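You operate a simulated robot arm through the tools that you are given. There is no shell and no other tool. Be economical: measure what you need, move in short steps, check, and stop when the job is done.

You run a simulated robot arm. Do the job below in one go: nothing can be reset, and whatever is moved stays where it is left.

Task
Stop the extractor, shake the filter into the green, then run it on the stitching slide alone.
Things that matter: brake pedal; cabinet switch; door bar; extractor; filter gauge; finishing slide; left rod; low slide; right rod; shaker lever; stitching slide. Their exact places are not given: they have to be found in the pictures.

Only the result counts: the job must be done as asked and must still hold three seconds after the hand-in. Knocking over, shifting, dropping, spilling or breaking anything else fails it.

Robot
A 5-joint arm with a two-finger parallel gripper on a trunk, on a base that drives. Base frame: it is fixed to the floor where the robot stands at the start and does not move with it; the origin is under the middle of the robot, x ahead of it, y to its left, z up. Lengths are in mm, angles in rad, forces in N, time in s.
It reaches about 1134 mm from its shoulder. Its first joint turns from -2.601 to 2.601 rad. Places, roughly: brake pedal [600, 100, 100]; cabinet switch [700, 0, 1000]; door bar [1600, -1500, 1000]; extractor [800, 400, 900]; filter gauge [600, 300, 1000]; finishing slide [900, -100, 1400]; left rod [1000, -600, 1300]; low slide [900, -200, 200]; right rod [1300, -1300, 1300]; shaker lever [500, 500, 900]; stitching slide [1000, -200, 1400]. Payload 1.57 kg.
The TCP is the grasp point between the finger pads, 30 mm short of the fingertips. In the tool frame z runs along the fingers and y along their closing line. Largest opening 110 mm; finger width 24, thickness 12; the body of the gripper, 48 by 112 mm, starts 78 mm behind the TCP.
Orientation is told as [roll, pitch, yaw] about the base's x, y, z axes, in that order, counted from this pose: with the fingers straight down and closing along the base's y, the tool's x points along the base's -x, its y along +y and its z along -z.

Tools
- The arm moves only by the tool apply_moves. Its argument "moves" is a list of rows, each a list of 3 entries, a list of its own where there are three numbers: the shift along the tool's x, y, z in units of 40 mm (1.0 is 40 mm), then the turn, a rotation vector about the tool's x, y, z in units of 4 degrees (1.0 is 4 degrees), then the opening, from 0 (shut) to 1 (fully open). In form: [[[dx, dy, dz], [rx, ry, rz], hand], ...]. A call has 1 to 10 rows; each row shifts and turns the commanded pose from where the row before left it, along the tool's axes as they then stand. A call with a number of a shift or a turn outside -1 to 1 is refused whole. A row lasts 0.2 s, in which the tool goes at most 50 mm and 0.15 rad; a call with a longer step from one row to the next is refused whole, and so is a gripper value outside its range. Where a pose cannot be reached the arm comes as near as it can. A force on the tool above 60 N (or 10 N above the force at the start of the call, whichever is more), or a blocked arm, ends the call early, and 0.2 s more pass. Each finger travels about 153 mm/s and halts on what it meets, pressing with about 21 N; the grip force reading is that of the motor and also rises with nothing between the fingers. The clock runs only during rows and for 0.2 s after the last one: add rows that do not move to give the fingers time. It gives the time, the measured TCP pose, the force on the tool (base axes), the opening and the grip force at its end, in the units of the frame above (readings bear some noise), with the torque about the TCP (base axes, N m) and any sound that the robot's microphone picked up, and new pictures: "show" is both (left out), scene, wrist or none.
- Cameras (640 x 400 px; columns grow to the right, rows downward): "scene" is now at [31.1, 174.7, 1718.6]; the picture's right is [-0.14, -0.99, 0.00], its down [-0.73, 0.10, -0.68] and it looks along [0.67, -0.10, -0.73] (base axes); focal length 249 px, centre (320, 200). "wrist" rides on the gripper at [70, 16, -141] in the tool frame; the picture's right is [-0.23, 0.97, 0.00], its down [-0.86, -0.20, -0.48] and it looks along [-0.47, -0.11, 0.88] (tool axes); focal length 222 px, centre (320, 200).
- raise_lower(by): slides the trunk up (or, below 0, down) by that many mm; the arm and the scene camera ride with it, the base frame stays. It gives what a move gives, with no picture.
- base_move(legs): drives the robot by 1 to 6 legs, each [ahead, turn to the left] in mm and rad, along the robot's own axes; the way and the turn of a leg run together, so that a leg with both is an arc; at most 1500 mm and 3.142 rad a leg. The arm and the cameras ride along, it lands a little off, and it stops where it bumps. It gives what a move gives, and a new picture of the scene camera.
- head_to(pan, tilt): turns the head with the scene camera to pan (to the left, within 2.705 rad either way) and tilt (down, from -0.506 to 1.204), counted from straight ahead of the robot. It gives what a move gives, and a new picture of the scene camera.
- probe_pixels(camera, pixels): for up to 12 pixels [column, row] of the newest picture of that camera ("zoom" is the newest enlarged one), the place [x, y, z] in the base frame of the surface seen there, good to about 3 mm, but the place of the scene camera against the robot may be out by one fixed shift of up to 12 mm in any direction. It takes no simulated time.
- close_up(camera, box): a new picture of the part [left, top, right, bottom] of that camera's present view, enlarged. It takes no simulated time.
- finish_job(): hands the job in; it is judged then, once.

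Work in short steps. Measure before you move; look again where a grasp or a placing could have gone wrong, and mend it. You have 80 turns and 260 pictures in all, those below and enlarged ones among them. Open the gripper and draw the arm clear of the work before you hand the job in, unless the task says otherwise; then end with one line.

The tools are called after "Request:" as name(argument=value, ...) on one line, values as JSON. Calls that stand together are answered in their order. apply_moves: Moves the arm, as the interface text tells. Its arguments: {"type":"object","properties":{"moves":{"type":"array","items":{"type":"array"}},"show":{"type":"string","enum":["both","scene","wrist","none"]}},"required":["moves"]} The other tools are called the same way: raise_lower (by) slides the trunk up or down; base_move (legs) drives the base; head_to (pan, tilt) turns the head that bears the scene camera; probe_pixels (camera, pixels) gives the place of the surface under pixels of a picture; close_up (camera, box) takes an enlarged picture of a part of a camera's view; finish_job () hands the job in.

At the start:

```text
t: 0.0
eef_pos: [586.5, 47.7, 1000.7]
tcp_rot: [0.0, 0.0, -0.008]
force: [0.6, 0.5, 0.0]
torque: [0.0, -0.01, 0.03]
gripper_width: 110.0
gripper_force: 0.1
trunk travel left (down, up): [-733.0, 237.0]
robot x, y, heading: [-1.5, 14.5, -0.001]
head pan, tilt: [-0.141, 0.826]
```

scene: 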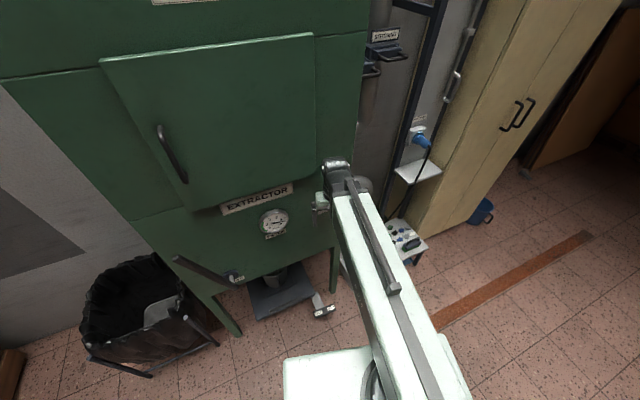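
wrist: 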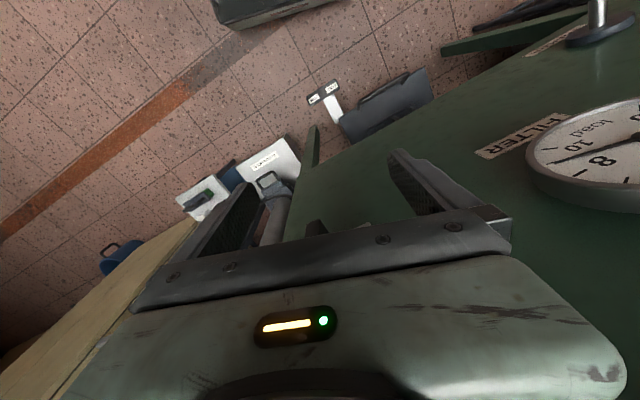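

The scene shows the green extractor, the gauge at about (275,222), the shaker lever at (205,270), the switch near (325,200), and slides around (385,50). I'll take enlarged views of these parts first.

Request:
close_up(camera="scene", box=[160, 160, 360, 330])

Request:
close_up(camera="scene", box=[340, 0, 500, 100])

Request:
head_to(pan=-0.2, tilt=0.2)

```text
2.35 times, centred on (260, 245) of scene
```

zoom: 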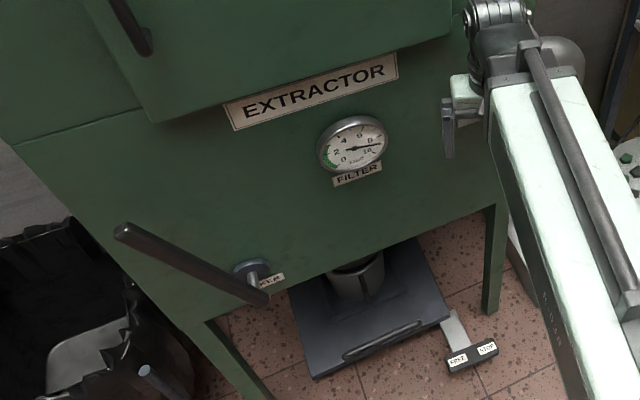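

```text
4.00 times, centred on (420, 50) of scene
```

zoom: 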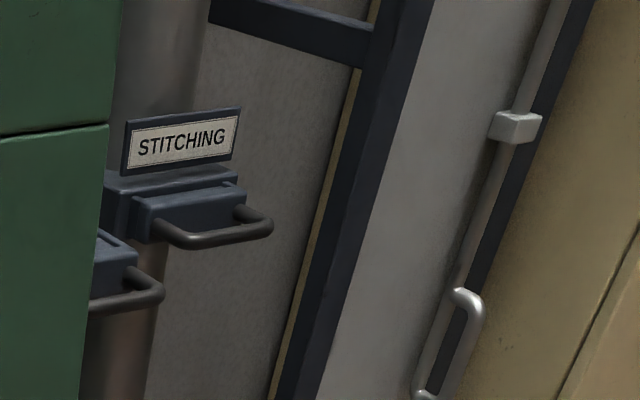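

```text
t: 1.0
eef_pos: [585.0, 47.4, 999.5]
tcp_rot: [0.0, 0.001, -0.008]
force: [0.7, 0.3, 0.5]
torque: [-0.01, 0.02, -0.03]
gripper_width: 110.2
gripper_force: 0.1
trunk travel left (down, up): [-733.0, 237.0]
robot x, y, heading: [-1.2, 9.2, -0.001]
head pan, tilt: [-0.201, 0.201]
```

scene: 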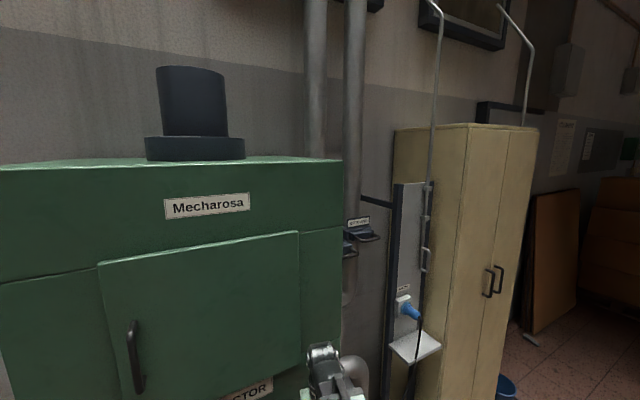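

The picture shows the ducts with the two slides at (360,235). The arm hides the cabinet switch and the low slide, so I'll look closer at several spots and use the wrist picture too.

Request:
close_up(camera="scene", box=[330, 180, 450, 370])

Request:
close_up(camera="wrist", box=[170, 60, 450, 235])

Request:
head_to(pan=-0.2, tilt=1.0)

Request:
close_up(camera="scene", box=[240, 70, 440, 270])

```text
2.11 times, centred on (390, 275) of scene
```

zoom: 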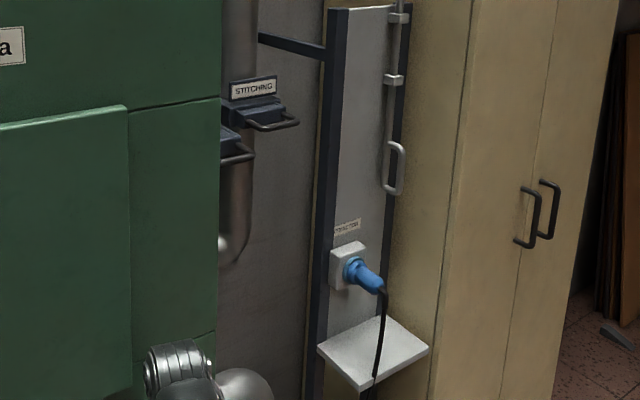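

```text
2.29 times, centred on (310, 148) of wrist
```

zoom: 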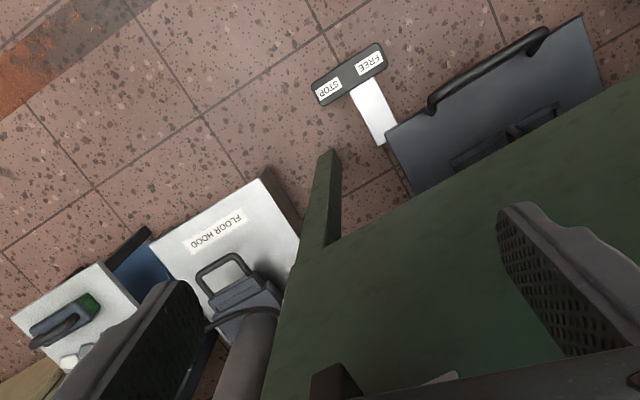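

```text
t: 2.1
eef_pos: [585.8, 47.4, 1000.1]
tcp_rot: [-0.001, -0.001, -0.008]
force: [0.0, -0.3, 0.6]
torque: [-0.01, 0.01, 0.01]
gripper_width: 110.2
gripper_force: 0.1
trunk travel left (down, up): [-733.0, 237.0]
robot x, y, heading: [-3.3, 10.9, -0.003]
head pan, tilt: [-0.201, 1.0]
```

scene: 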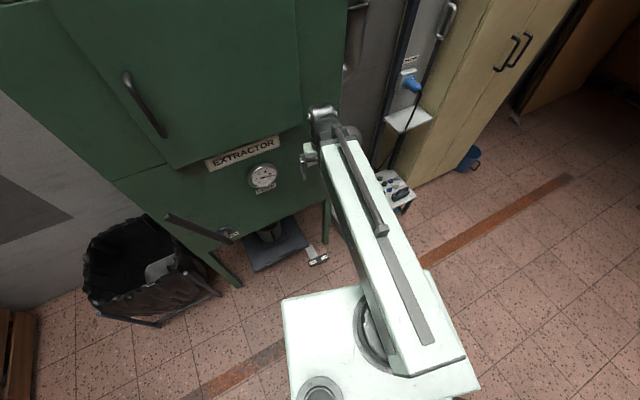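

```text
2.00 times, centred on (340, 170) of scene
```

zoom: 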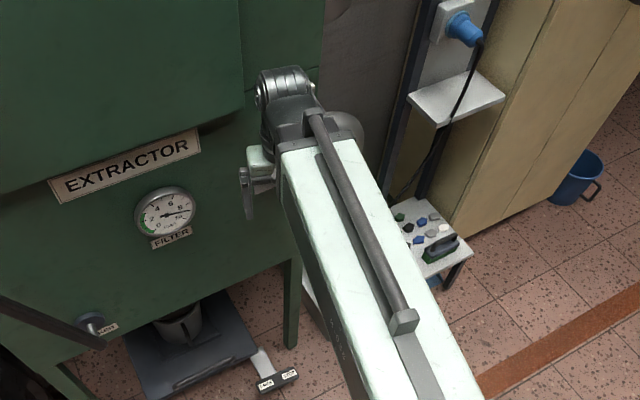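

The arm hides the cabinet switch. I'll back the base off 350 mm to clear the view, then aim the head.

Request:
base_move(legs=[[-350, 0]])

Request:
head_to(pan=-0.1, tilt=0.65)

Request:
close_up(camera="scene", box=[180, 60, 480, 260])

```text
t: 4.4
eef_pos: [233.2, 49.7, 999.8]
tcp_rot: [0.001, 0.003, -0.008]
force: [1.0, 0.7, 0.4]
torque: [0.02, -0.02, -0.02]
gripper_width: 109.9
gripper_force: 0.0
trunk travel left (down, up): [-733.0, 237.0]
robot x, y, heading: [-355.9, 11.9, 0.004]
head pan, tilt: [-0.201, 1.0]
```

scene: 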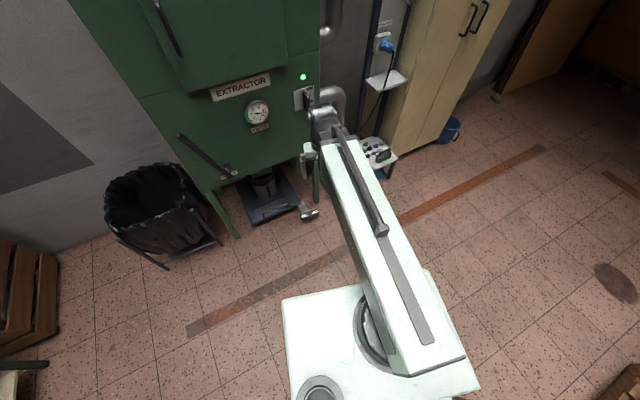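

```text
t: 5.3
eef_pos: [232.3, 49.7, 1000.2]
tcp_rot: [-0.001, 0.0, -0.006]
force: [0.3, 0.7, 0.3]
torque: [0.0, 0.04, -0.02]
gripper_width: 109.7
gripper_force: 0.0
trunk travel left (down, up): [-733.0, 237.0]
robot x, y, heading: [-360.7, 8.0, 0.004]
head pan, tilt: [-0.099, 0.649]
```

scene: 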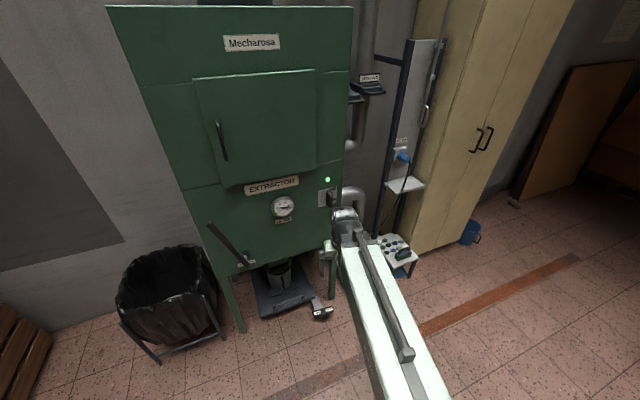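

```text
2.00 times, centred on (330, 160) of scene
```

zoom: 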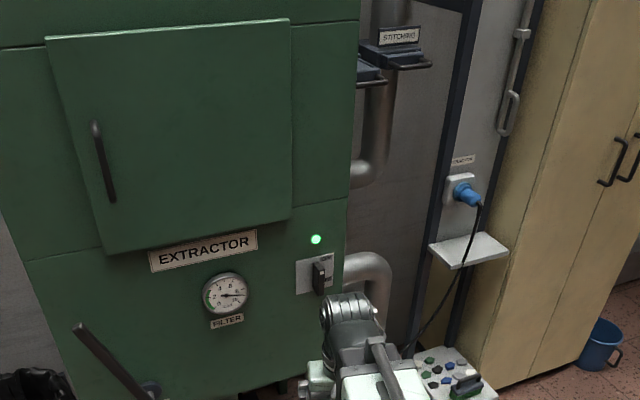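

The lamp at (327,180) is green, so the extractor is running. I'll zoom on the switch, gauge, slides and the plug.

Request:
close_up(camera="scene", box=[310, 170, 350, 210])

Request:
probe_pixels(camera="zoom", pixels=[[270, 90], [200, 250], [350, 250], [355, 200], [360, 300], [420, 200]])

Request:
close_up(camera="scene", box=[340, 60, 450, 170])

Request:
close_up(camera="scene", box=[200, 190, 340, 330])

Request:
head_to(pan=-0.3, tilt=0.1)

Request:
close_up(camera="scene", box=[250, 100, 410, 340])

```text
10.00 times, centred on (330, 190) of scene
```

zoom: 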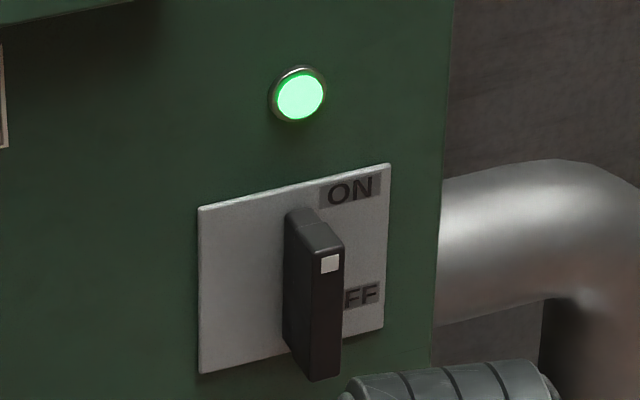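

```text
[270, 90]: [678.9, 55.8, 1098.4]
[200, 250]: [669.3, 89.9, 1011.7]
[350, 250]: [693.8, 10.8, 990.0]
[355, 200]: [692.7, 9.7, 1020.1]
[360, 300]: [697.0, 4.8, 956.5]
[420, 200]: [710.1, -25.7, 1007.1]
```

```text
3.64 times, centred on (395, 115) of scene
```

zoom: 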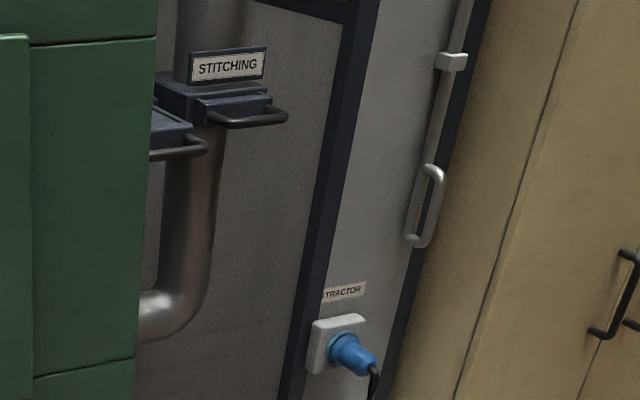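

```text
2.86 times, centred on (270, 260) of scene
```

zoom: 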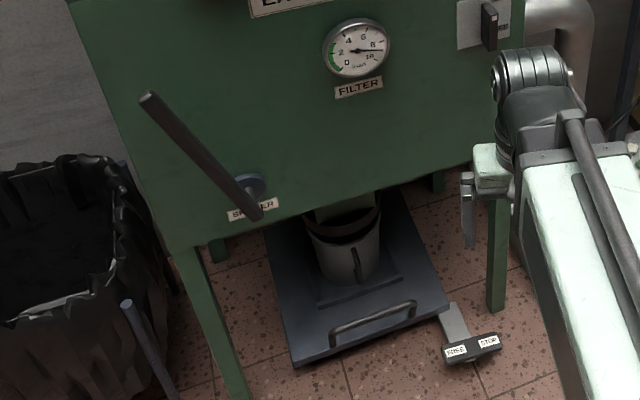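

```text
t: 6.2
eef_pos: [232.5, 49.2, 999.4]
tcp_rot: [0.0, -0.001, -0.006]
force: [0.1, -0.2, 1.0]
torque: [0.03, -0.01, -0.03]
gripper_width: 109.9
gripper_force: 0.1
trunk travel left (down, up): [-733.0, 237.0]
robot x, y, heading: [-354.2, 10.8, 0.003]
head pan, tilt: [-0.3, 0.099]
```

scene: 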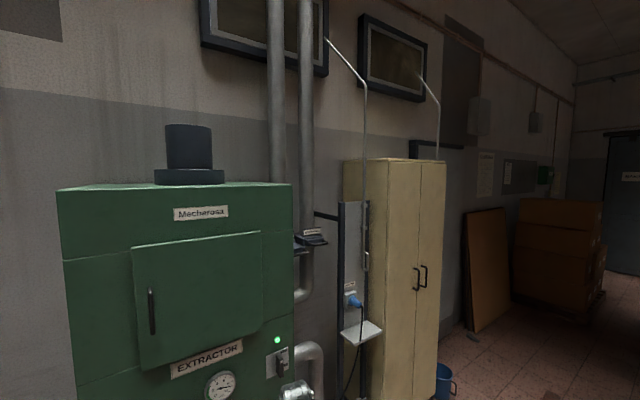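

```text
1.67 times, centred on (330, 220) of scene
```

zoom: 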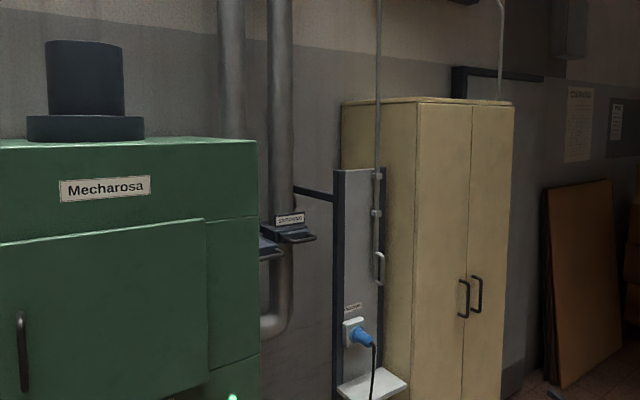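

The plates on the right wall might be notices, and the slides must be seen better. I'll zoom on both.

Request:
close_up(camera="scene", box=[470, 140, 560, 200])

Request:
close_up(camera="scene", box=[285, 215, 345, 265])

Request:
close_up(camera="wrist", box=[0, 0, 640, 400])

```text
6.67 times, centred on (515, 170) of scene
```

zoom: 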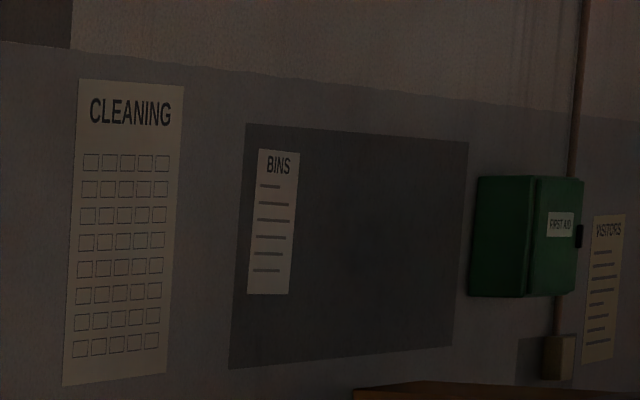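

```text
8.00 times, centred on (315, 240) of scene
```

zoom: 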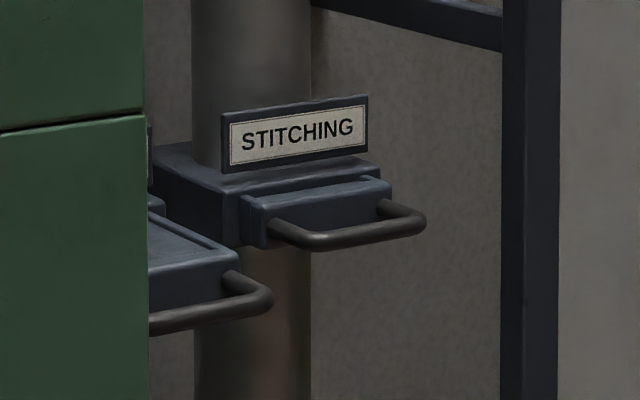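

```text
1.00 times, centred on (320, 200) of wrist (not enlarged: the box is as wide or as high as the picture)
```

zoom: 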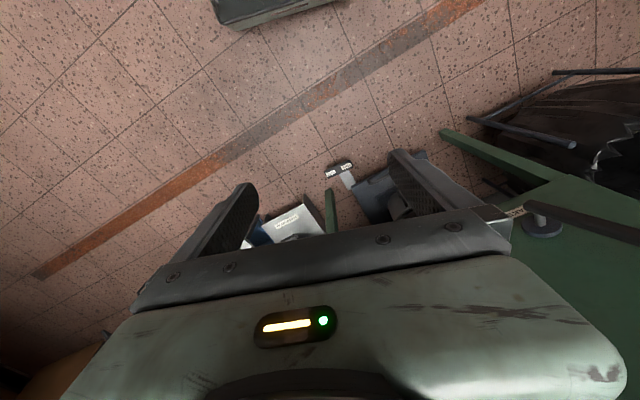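

By comparison, stitching looks pushed in and finishing looks pulled out. The extractor's front faces about (-0.943,-0.333), so I'll drive to stand squarely in front of the switch at heading 0.34.

Request:
base_move(legs=[[0, -0.735], [398, 0], [0, 1.075]])

Request:
head_to(pan=0.0, tilt=0.55)

Request:
close_up(camera="scene", box=[220, 40, 420, 240])

```text
t: 13.4
eef_pos: [484.0, -27.1, 999.8]
tcp_rot: [0.0, 0.0, 0.328]
force: [-0.4, -0.6, -0.4]
torque: [0.01, -0.03, -0.01]
gripper_width: 110.1
gripper_force: 0.1
trunk travel left (down, up): [-733.0, 237.0]
robot x, y, heading: [-55.0, -271.9, 0.333]
head pan, tilt: [-0.3, 0.099]
```

scene: 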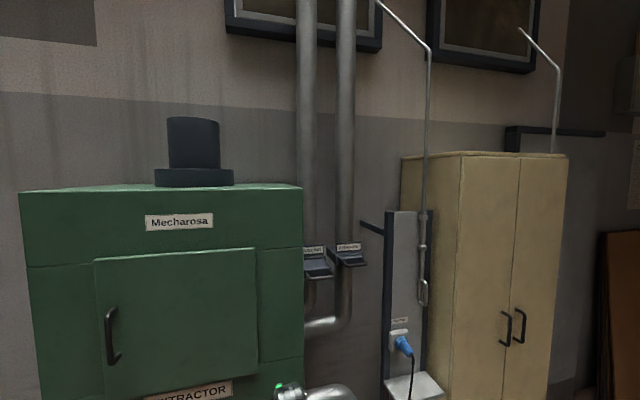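

```text
t: 14.3
eef_pos: [482.4, -28.0, 999.5]
tcp_rot: [-0.001, 0.001, 0.328]
force: [-0.6, 0.3, -0.2]
torque: [0.02, -0.02, 0.0]
gripper_width: 110.0
gripper_force: 0.0
trunk travel left (down, up): [-733.0, 237.0]
robot x, y, heading: [-54.9, -267.9, 0.329]
head pan, tilt: [0.0, 0.55]
```

scene: 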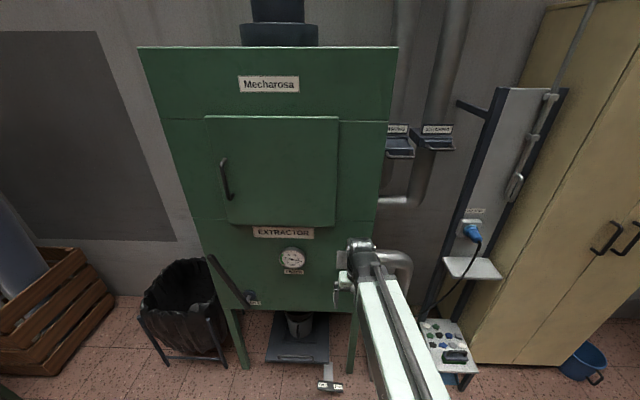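

```text
2.00 times, centred on (320, 140) of scene
```

zoom: 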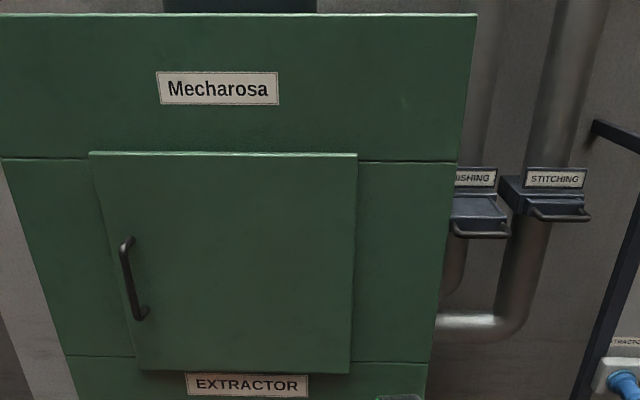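

Both slides are now visible: finishing is pulled out and stitching is in. I'll tilt the tool to horizontal (-90° about tool y), keeping the TCP in place, to look at the switch with the wrist camera.

Request:
apply_moves(moves=[[[0, 0, 0], [0, -1, 0], 1], [[0, 0, 0], [0, -1, 0], 1], [[0, 0, 0], [0, -1, 0], 1], [[0, 0, 0], [0, -1, 0], 1], [[0, 0, 0], [0, -1, 0], 1], [[0, 0, 0], [0, -1, 0], 1], [[0, 0, 0], [0, -1, 0], 1], [[0, 0, 0], [0, -1, 0], 1], [[0, 0, 0], [0, -1, 0], 1], [[0, 0, 0], [0, -1, 0], 1]], show="none")

Request:
apply_moves(moves=[[[0, 0, 0], [0, -1, 0], 1], [[0, 0, 0], [0, -1, 0], 1], [[0, 0, 0], [0, -1, 0], 1], [[0, 0, 0], [0, -1, 0], 1], [[0, 0, 0], [0, -1, 0], 1], [[0, 0, 0], [0, -1, 0], 1], [[0, 0, 0], [0, -1, 0], 1], [[0, 0, 0], [0, -1, 0], 1], [[0, 0, 0], [0, -1, 0], 1], [[0, 0, 0], [0, -1, 0], 1]], show="none")

Request:
apply_moves(moves=[[[0, 0, 0], [0, -1, 0], 1], [[0, 0, 0], [0, -1, 0], 1], [[0, 0, 0], [0, -0.5, 0], 1]])

```text
t: 16.5
eef_pos: [604.9, 31.4, 1055.3]
tcp_rot: [0.001, -0.698, 0.328]
force: [-0.6, -0.1, -0.5]
torque: [-0.01, -0.01, 0.0]
gripper_width: 110.0
gripper_force: 0.1
out of reach, approached as far as the arm can: row 2, 3, 4, 5, 6, 7, 8, 9, 10
trunk travel left (down, up): [-733.0, 237.0]
robot x, y, heading: [-57.9, -266.7, 0.326]
head pan, tilt: [0.0, 0.55]
```

```text
t: 17.8
eef_pos: [648.6, 53.6, 1117.9]
tcp_rot: [0.021, -1.04, 0.298]
force: [-6.8, -1.6, -4.9]
torque: [0.21, 0.3, -0.34]
gripper_width: 109.0
gripper_force: 0.0
out of reach, approached as far as the arm can: row 1, 2, 3, 4, 5, 6
trunk travel left (down, up): [-733.0, 237.0]
robot x, y, heading: [-56.9, -266.7, 0.329]
head pan, tilt: [0.0, 0.55]
stopped in row 6: the force on the tool passed its limit at 70 N (the readings are from after the stop); the commanded pose is now the measured one
```

```text
t: 18.1
eef_pos: [649.1, 54.6, 1122.9]
tcp_rot: [0.042, -1.057, 0.268]
force: [-7.7, -1.1, -0.6]
torque: [-0.03, 0.05, -0.44]
gripper_width: 108.9
gripper_force: 0.0
out of reach, approached as far as the arm can: row 1
trunk travel left (down, up): [-733.0, 237.0]
robot x, y, heading: [-56.4, -268.6, 0.328]
head pan, tilt: [0.0, 0.55]
stopped in row 1: the force on the tool passed its limit at 85 N (the readings are from after the stop); the commanded pose is now the measured one
```

scene: 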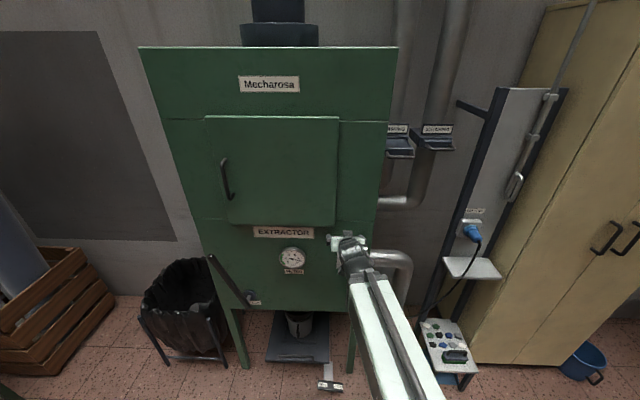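
wrist: 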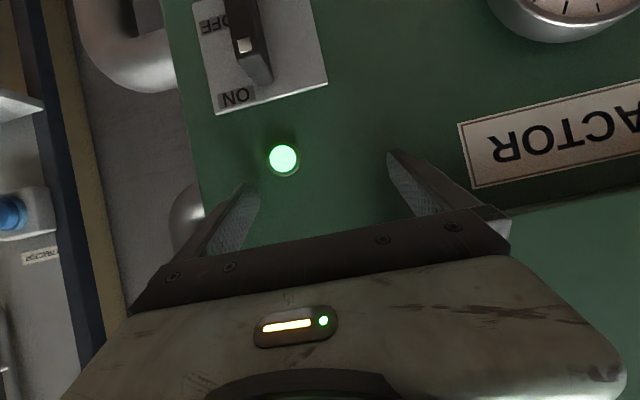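

The arm couldn't fold that far, so it stretched out and lightly touched the extractor. I'll back the base off 250 mm, then finish the tilt.

Request:
base_move(legs=[[-250, 0]])

Request:
apply_moves(moves=[[[0, 0, 0], [0, -1, 0], 1], [[0, 0, 0], [0, -1, 0], 1], [[0, 0, 0], [0, -1, 0], 1], [[0, 0, 0], [0, -1, 0], 1], [[0, 0, 0], [0, -1, 0], 1], [[0, 0, 0], [0, -1, 0], 1], [[0, 0, 0], [0, -1, 0], 1]])

```text
t: 20.0
eef_pos: [414.7, -22.8, 1120.5]
tcp_rot: [0.042, -1.062, 0.272]
force: [-0.2, 0.3, -0.5]
torque: [0.0, 0.01, 0.0]
gripper_width: 109.5
gripper_force: 0.0
trunk travel left (down, up): [-733.0, 237.0]
robot x, y, heading: [-292.9, -345.2, 0.33]
head pan, tilt: [0.0, 0.55]
```

scene: 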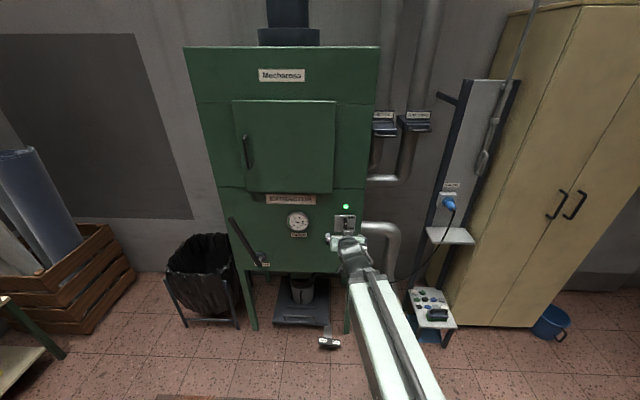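

```text
t: 21.6
eef_pos: [442.1, -10.3, 1227.4]
tcp_rot: [0.434, -1.522, -0.125]
force: [0.8, 0.3, -1.1]
torque: [0.0, -0.01, -0.01]
gripper_width: 110.0
gripper_force: 0.1
out of reach, approached as far as the arm can: row 1, 2, 3, 4, 5, 6, 7
trunk travel left (down, up): [-733.0, 237.0]
robot x, y, heading: [-292.1, -346.7, 0.332]
head pan, tilt: [0.0, 0.55]
```

scene: 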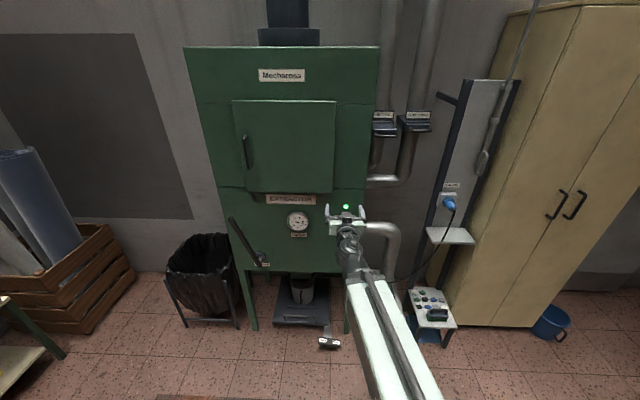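
wrist: 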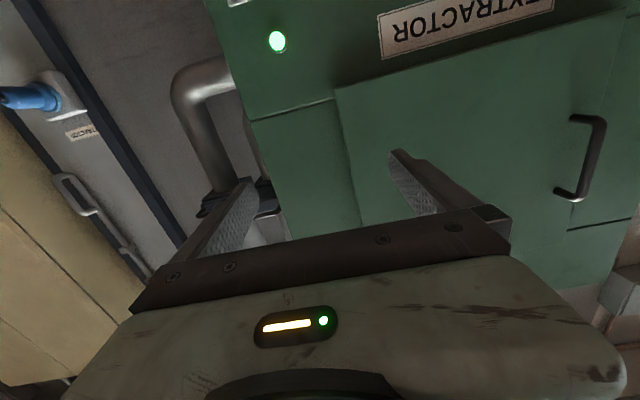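

The tool is now nearly horizontal at about 0.8 m reach. I'll zoom on the switch, lamp, slides and gauge from here.

Request:
close_up(camera="scene", box=[320, 195, 370, 245])

Request:
close_up(camera="scene", box=[355, 95, 445, 155])

Request:
probe_pixels(camera="scene", pixels=[[210, 180], [350, 180], [230, 100], [360, 100], [346, 207], [298, 221], [231, 220], [262, 258], [384, 134], [418, 130], [329, 344], [440, 120]])

Request:
close_up(camera="scene", box=[220, 200, 350, 355])

```text
8.00 times, centred on (345, 220) of scene
```

zoom: 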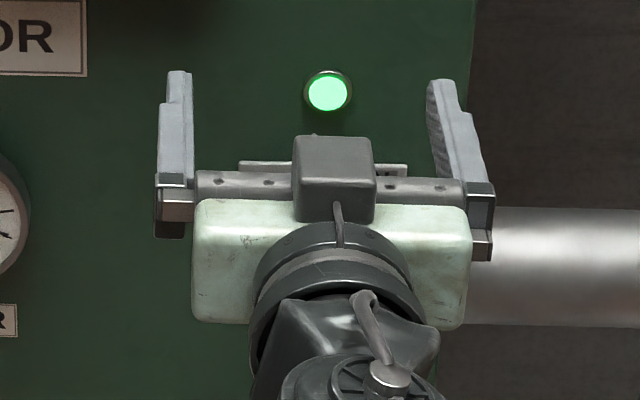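

```text
6.67 times, centred on (400, 125) of scene
```

zoom: 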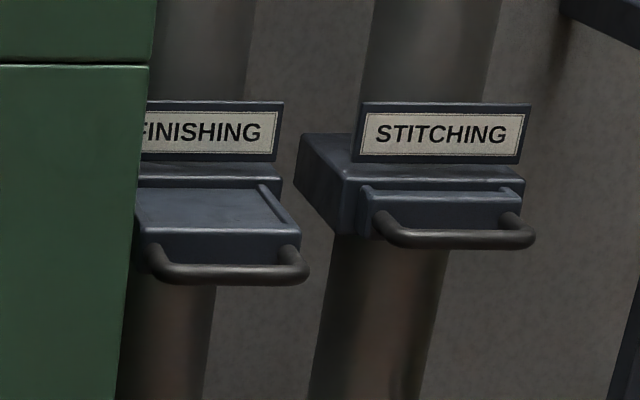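

```text
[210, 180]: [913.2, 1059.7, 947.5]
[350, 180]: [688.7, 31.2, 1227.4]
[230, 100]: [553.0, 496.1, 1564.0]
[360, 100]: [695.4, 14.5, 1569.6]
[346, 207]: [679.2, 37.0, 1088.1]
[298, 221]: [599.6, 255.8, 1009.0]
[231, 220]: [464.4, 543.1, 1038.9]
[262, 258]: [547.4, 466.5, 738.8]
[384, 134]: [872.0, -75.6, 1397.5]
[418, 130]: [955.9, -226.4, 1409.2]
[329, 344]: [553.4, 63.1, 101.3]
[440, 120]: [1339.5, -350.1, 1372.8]
```

```text
2.58 times, centred on (285, 278) of scene
```

zoom: 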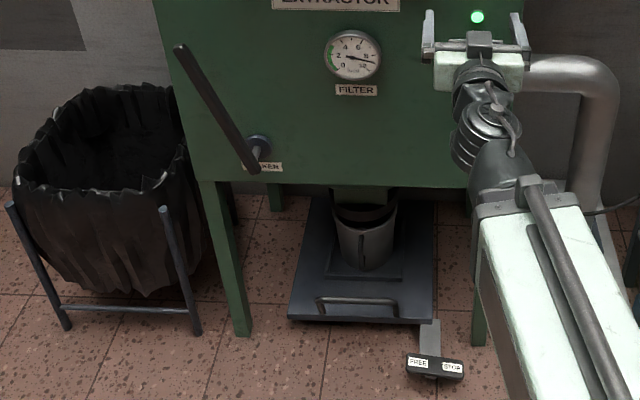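

The front's true heading is about 0.29. I'll lower the trunk by 250 mm so the wrist camera sees the switch.

Request:
raise_lower(by=-250)

Request:
apply_moves(moves=[[[0, 0, 0], [0, 0, 0], 1]])

```text
t: 24.1
eef_pos: [441.9, -8.8, 977.5]
tcp_rot: [0.429, -1.519, -0.124]
force: [1.5, 0.4, 0.0]
torque: [0.03, -0.02, -0.04]
gripper_width: 109.9
gripper_force: 0.1
trunk travel left (down, up): [-483.0, 487.0]
robot x, y, heading: [-291.2, -347.6, 0.335]
head pan, tilt: [0.0, 0.55]
```

```text
t: 24.5
eef_pos: [441.2, -9.0, 976.7]
tcp_rot: [0.429, -1.523, -0.12]
force: [0.2, -0.1, 0.3]
torque: [0.01, 0.01, -0.02]
gripper_width: 110.1
gripper_force: 0.0
trunk travel left (down, up): [-483.0, 487.0]
robot x, y, heading: [-293.6, -348.4, 0.333]
head pan, tilt: [0.0, 0.55]
```

scene: 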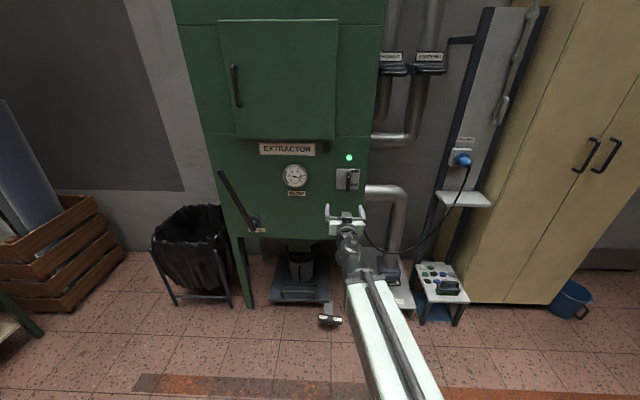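
wrist: 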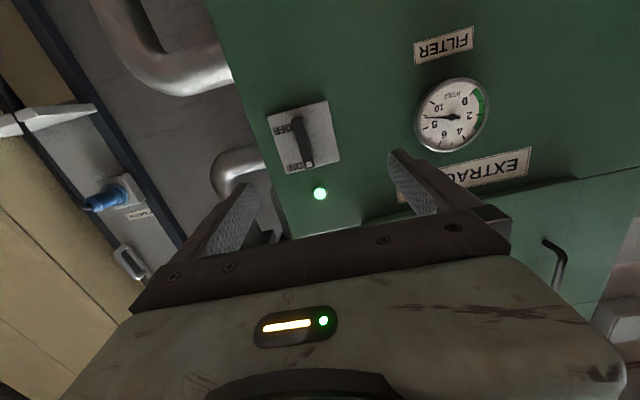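

Request:
close_up(camera="scene", box=[325, 145, 375, 205])

Request:
close_up(camera="wrist", box=[250, 80, 370, 210])

Request:
probe_pixels(camera="zoom", pixels=[[300, 240], [305, 150], [215, 130], [400, 220], [440, 100], [305, 190]])

Request:
close_up(camera="scene", box=[340, 220, 480, 330])

```text
6.67 times, centred on (350, 175) of scene
```

zoom: 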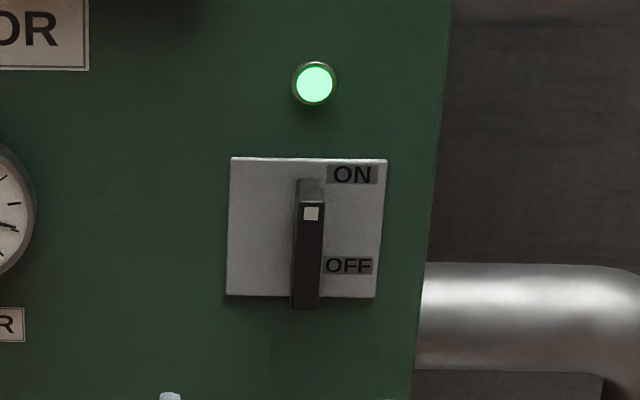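

```text
3.08 times, centred on (310, 145) of wrist
```

zoom: 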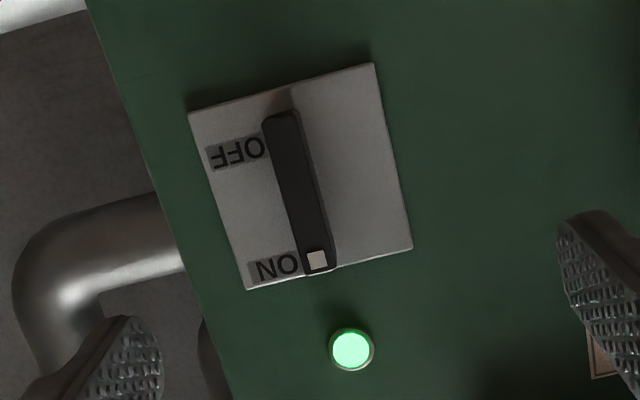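

```text
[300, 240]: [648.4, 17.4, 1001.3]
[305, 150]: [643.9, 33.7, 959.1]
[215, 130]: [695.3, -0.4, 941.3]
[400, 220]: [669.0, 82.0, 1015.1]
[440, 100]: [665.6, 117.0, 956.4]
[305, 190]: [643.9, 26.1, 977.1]
```

```text
3.64 times, centred on (410, 275) of scene
```

zoom: 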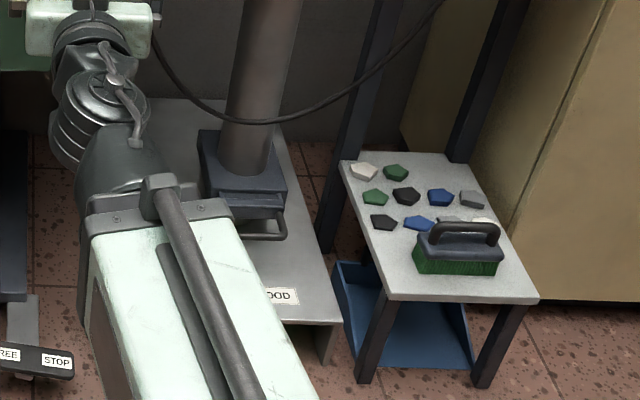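

The switch is a rotary bar, with its white dot at ON. The bar's front is near (646,24,975) and it stands about 40 mm proud of the plate. I'll advance one test step to see where the commanded pose actually stands.

Request:
apply_moves(moves=[[[0, 0, 0.5], [0, 0, 0], 0.6], [[0, 0, 0.5], [0, 0, 0], 0.6], [[0, 0, 0.5], [0, 0, 0], 0.6]], show="none")

```text
t: 25.3
eef_pos: [499.3, 10.1, 976.6]
tcp_rot: [0.423, -1.522, -0.114]
force: [-0.3, -0.6, -0.1]
torque: [-0.03, 0.0, -0.02]
gripper_width: 66.0
gripper_force: 0.2
trunk travel left (down, up): [-483.0, 487.0]
robot x, y, heading: [-289.0, -351.1, 0.331]
head pan, tilt: [0.0, 0.55]
```

The step ran true at heading 0.317. What remains is about 144 mm forward and 32 mm to the right, so I'll go part way and look.

Request:
apply_moves(moves=[[[0, -0.4, 0.5], [0, 0, 0], 0.6], [[0, -0.4, 0.5], [0, 0, 0], 0.6], [[0, 0, 0.5], [0, 0, 0], 0.6], [[0, 0, 0.5], [0, 0, 0], 0.6]])

Request:
close_up(camera="scene", box=[315, 145, 385, 215])

```text
t: 26.3
eef_pos: [585.1, 1.8, 976.9]
tcp_rot: [0.397, -1.52, -0.092]
force: [-0.4, -1.3, 0.3]
torque: [0.0, -0.01, 0.0]
gripper_width: 66.1
gripper_force: 0.1
out of reach, approached as far as the arm can: row 1, 4
trunk travel left (down, up): [-483.0, 487.0]
robot x, y, heading: [-291.3, -347.6, 0.329]
head pan, tilt: [0.0, 0.55]
```

scene: 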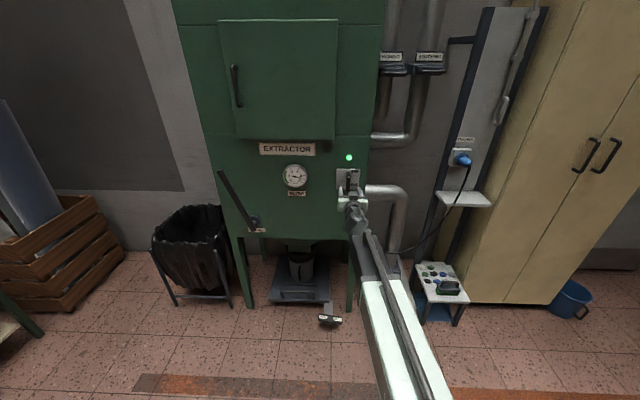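
wrist: 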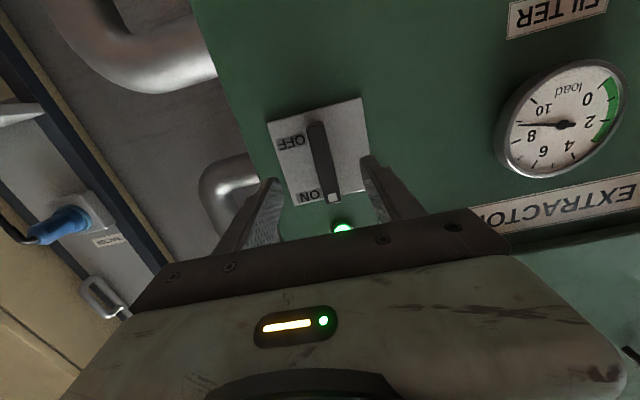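

```text
5.71 times, centred on (350, 180) of scene
```

zoom: 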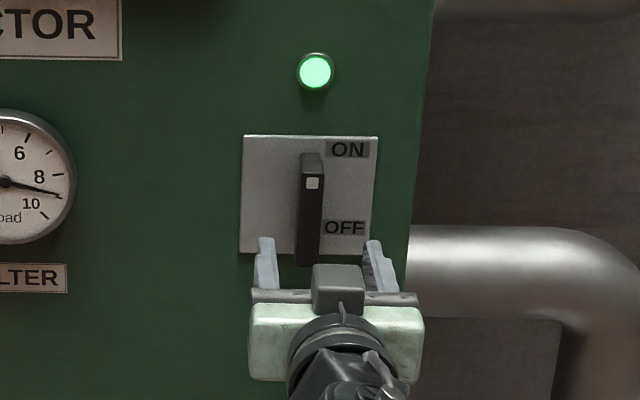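

The gripper is well lined up sideways. I'll probe the bar in the wrist picture to get its centre.

Request:
probe_pixels(camera="wrist", pixels=[[313, 128], [319, 150], [326, 175], [332, 196], [345, 130], [290, 175]])

```text
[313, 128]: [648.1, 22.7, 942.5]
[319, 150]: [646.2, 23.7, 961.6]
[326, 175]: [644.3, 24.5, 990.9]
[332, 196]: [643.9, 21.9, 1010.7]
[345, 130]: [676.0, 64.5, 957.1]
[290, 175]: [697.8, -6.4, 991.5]
```

The bar's centre is (646,23,977), straight ahead of the TCP by 64 mm. I'll advance 58 mm and close.

Request:
apply_moves(moves=[[[0, 0, 0.5], [0, 0, 0], 0.6], [[0, 0, 0.5], [0, 0, 0], 0.6], [[0, 0, 0.45], [0, 0, 0], 0.6], [[0, 0, 0], [0, 0, 0], 0.0], [[0, 0, 0], [0, 0, 0], 0.0], [[0, 0, 0], [0, 0, 0], 0.0]])

Request:
close_up(camera="scene", box=[315, 145, 385, 215])

```text
t: 27.7
eef_pos: [639.3, 22.4, 976.7]
tcp_rot: [0.398, -1.519, -0.091]
force: [9.2, 20.1, 10.3]
torque: [-0.04, -0.11, -0.42]
gripper_width: 18.3
gripper_force: 32.6
trunk travel left (down, up): [-483.0, 487.0]
robot x, y, heading: [-291.8, -345.4, 0.332]
head pan, tilt: [0.0, 0.55]
```

scene: 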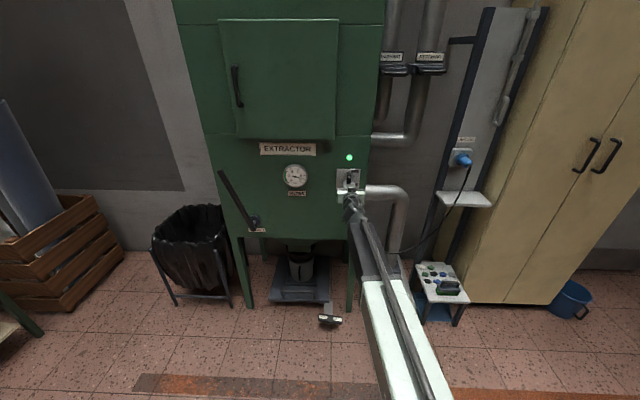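
wrist: 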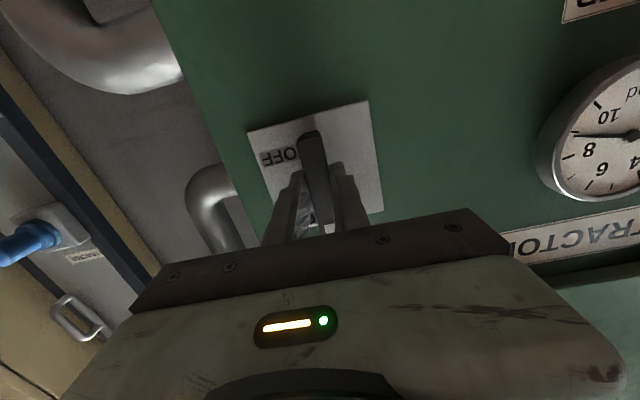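

```text
5.71 times, centred on (350, 180) of scene
```

zoom: 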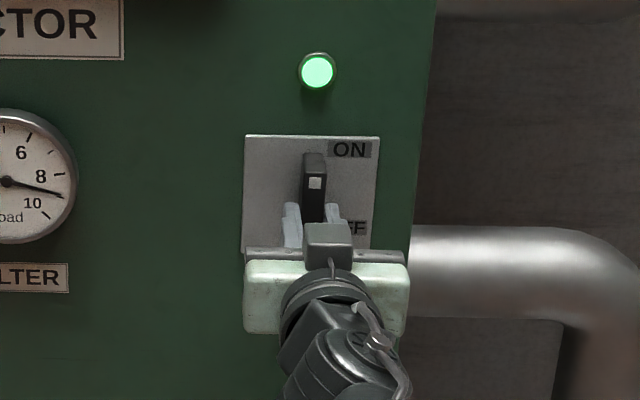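

The bar is gripped at 18 mm. I'll twist clockwise (+z) a little and watch the torque and lamp.

Request:
apply_moves(moves=[[[0, 0, 0], [0, 0, 1], 0], [[0, 0, 0], [0, 0, 1], 0], [[0, 0, 0], [0, 0, 1], 0], [[0, 0, 0], [0, 0, 1], 0], [[0, 0, 0], [0, 0, 1], 0]], show="wrist")

Request:
close_up(camera="scene", box=[315, 145, 385, 215])

```text
t: 28.9
eef_pos: [638.9, 24.4, 976.8]
tcp_rot: [1.444, -1.199, -1.138]
force: [16.3, 30.2, 23.5]
torque: [0.01, -0.4, 0.08]
gripper_width: 18.1
gripper_force: 32.8
trunk travel left (down, up): [-483.0, 487.0]
robot x, y, heading: [-291.6, -349.4, 0.338]
head pan, tilt: [0.0, 0.55]
```

wrist: 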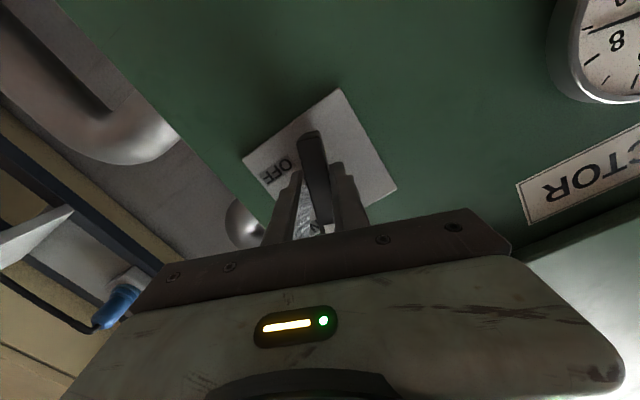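

```text
5.71 times, centred on (350, 180) of scene
```

zoom: 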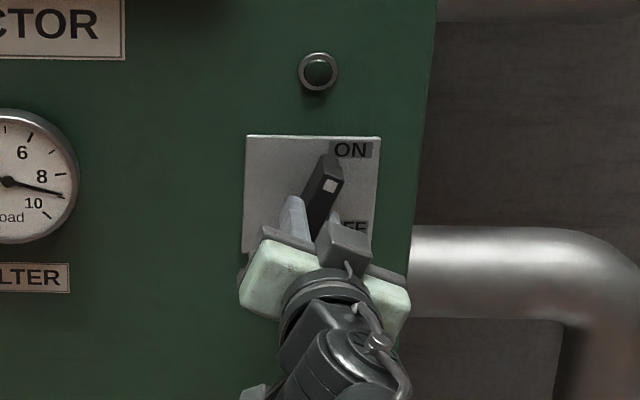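

The lamp went out. The bar turns freely, so I'll keep turning towards OFF and check.

Request:
apply_moves(moves=[[[0, 0, 0], [0, 0, 1], 0], [[0, 0, 0], [0, 0, 1], 0], [[0, 0, 0], [0, 0, 1], 0], [[0, 0, 0], [0, 0, 1], 0], [[0, 0, 0], [0, 0, 1], 0], [[0, 0, 0], [0, 0, 1], 0], [[0, 0, 0], [0, 0, 1], 0], [[0, 0, 0], [0, 0, 1], 0], [[0, 0, 0], [0, 0, 1], 0]], show="none")

Request:
close_up(camera="scene", box=[315, 145, 385, 215])

```text
t: 30.9
eef_pos: [636.7, 25.3, 978.9]
tcp_rot: [1.522, -0.573, -1.225]
force: [9.2, 34.7, 24.0]
torque: [0.15, -0.87, 1.2]
gripper_width: 18.2
gripper_force: 32.8
trunk travel left (down, up): [-483.0, 487.0]
robot x, y, heading: [-290.5, -344.4, 0.334]
head pan, tilt: [0.0, 0.55]
```

```text
5.71 times, centred on (350, 180) of scene
```

zoom: 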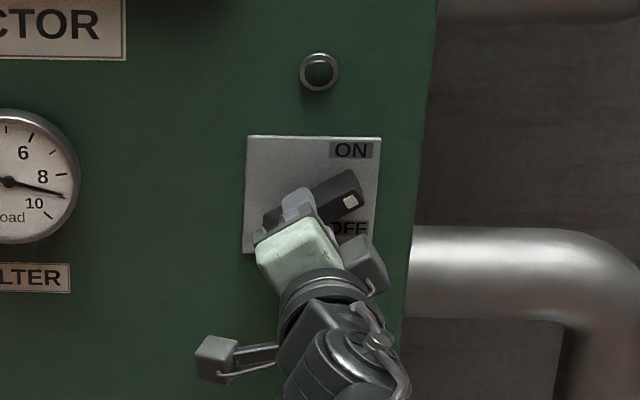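

The bar is at about 55°. I'll continue to about 90° and see whether a stop is met.

Request:
apply_moves(moves=[[[0, 0, 0], [0, 0, 1], 0], [[0, 0, 0], [0, 0, 1], 0], [[0, 0, 0], [0, 0, 1], 0], [[0, 0, 0], [0, 0, 1], 0], [[0, 0, 0], [0, 0, 1], 0], [[0, 0, 0], [0, 0, 1], 0], [[0, 0, 0], [0, 0, 1], 0], [[0, 0, 0], [0, 0, 1], 0]], show="wrist")

Request:
close_up(camera="scene", box=[315, 145, 385, 215])

```text
t: 32.7
eef_pos: [634.7, 22.7, 980.8]
tcp_rot: [1.531, -0.013, -1.253]
force: [4.1, 27.5, 40.4]
torque: [0.36, -1.29, 0.91]
gripper_width: 18.7
gripper_force: 32.6
trunk travel left (down, up): [-483.0, 487.0]
robot x, y, heading: [-293.3, -348.2, 0.328]
head pan, tilt: [0.0, 0.55]
```

wrist: 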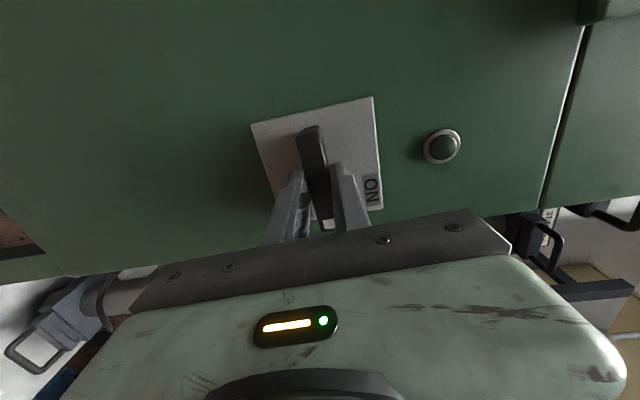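

```text
5.71 times, centred on (350, 180) of scene
```

zoom: 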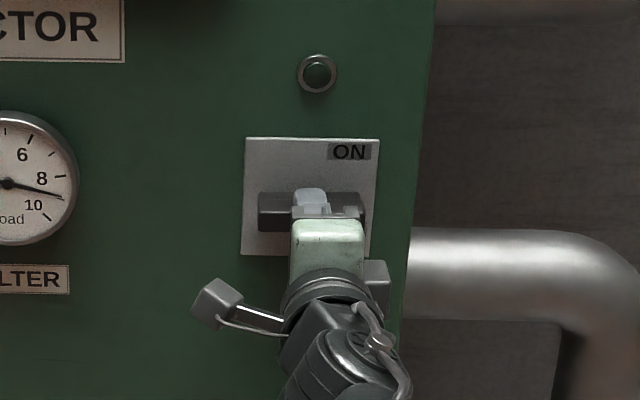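

The bar now lies at 90° beside OFF and the lamp is dark. I'll release it and draw back.

Request:
apply_moves(moves=[[[0, 0, 0], [0, 0, 0], 0.6], [[0, 0, 0], [0, 0, 0], 0.6], [[0, 0, -0.5], [0, 0, 0], 0.6], [[0, 0, -0.5], [0, 0, 0], 0.6], [[0, 0, -1], [0, 0, 0], 0.6], [[0, 0, -1], [0, 0, 0], 0.6], [[0, 0, -0.5], [0, 0, 0], 0.6]])

Request:
close_up(camera="scene", box=[210, 145, 380, 275])

Request:
probe_pixels(camera="scene", pixels=[[222, 175], [230, 188], [238, 202], [246, 214], [254, 221], [300, 220], [230, 100], [360, 100]])

```text
t: 34.3
eef_pos: [505.3, -23.5, 977.1]
tcp_rot: [1.529, -0.013, -1.263]
force: [-0.3, 0.3, -0.5]
torque: [0.02, 0.02, 0.0]
gripper_width: 66.2
gripper_force: 0.1
out of reach, approached as far as the arm can: row 7
trunk travel left (down, up): [-483.0, 487.0]
robot x, y, heading: [-292.9, -351.3, 0.335]
head pan, tilt: [0.0, 0.55]
```

scene: 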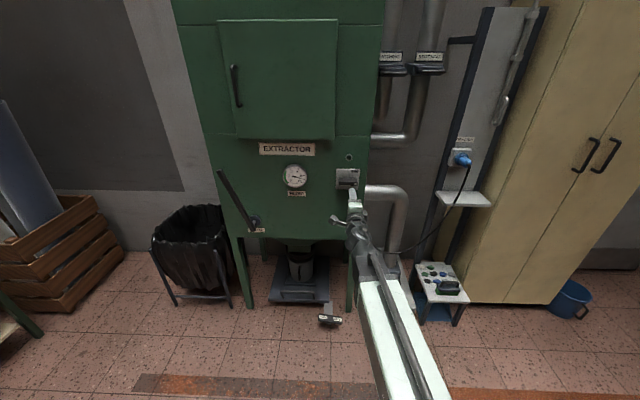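
wrist: 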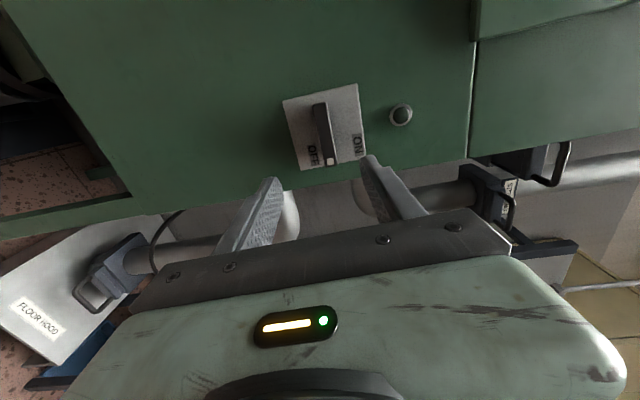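

```text
3.08 times, centred on (295, 210) of scene
```

zoom: 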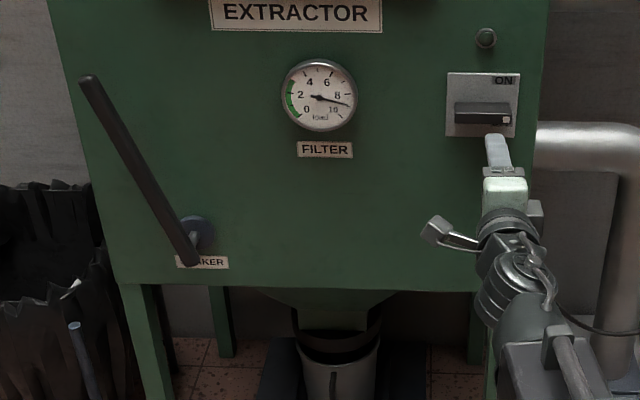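

```text
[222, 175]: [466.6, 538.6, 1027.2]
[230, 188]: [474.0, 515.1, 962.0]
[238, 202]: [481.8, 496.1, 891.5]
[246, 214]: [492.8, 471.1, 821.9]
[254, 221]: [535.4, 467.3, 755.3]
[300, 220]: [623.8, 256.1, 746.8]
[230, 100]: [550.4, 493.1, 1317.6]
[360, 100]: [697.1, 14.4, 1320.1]
```

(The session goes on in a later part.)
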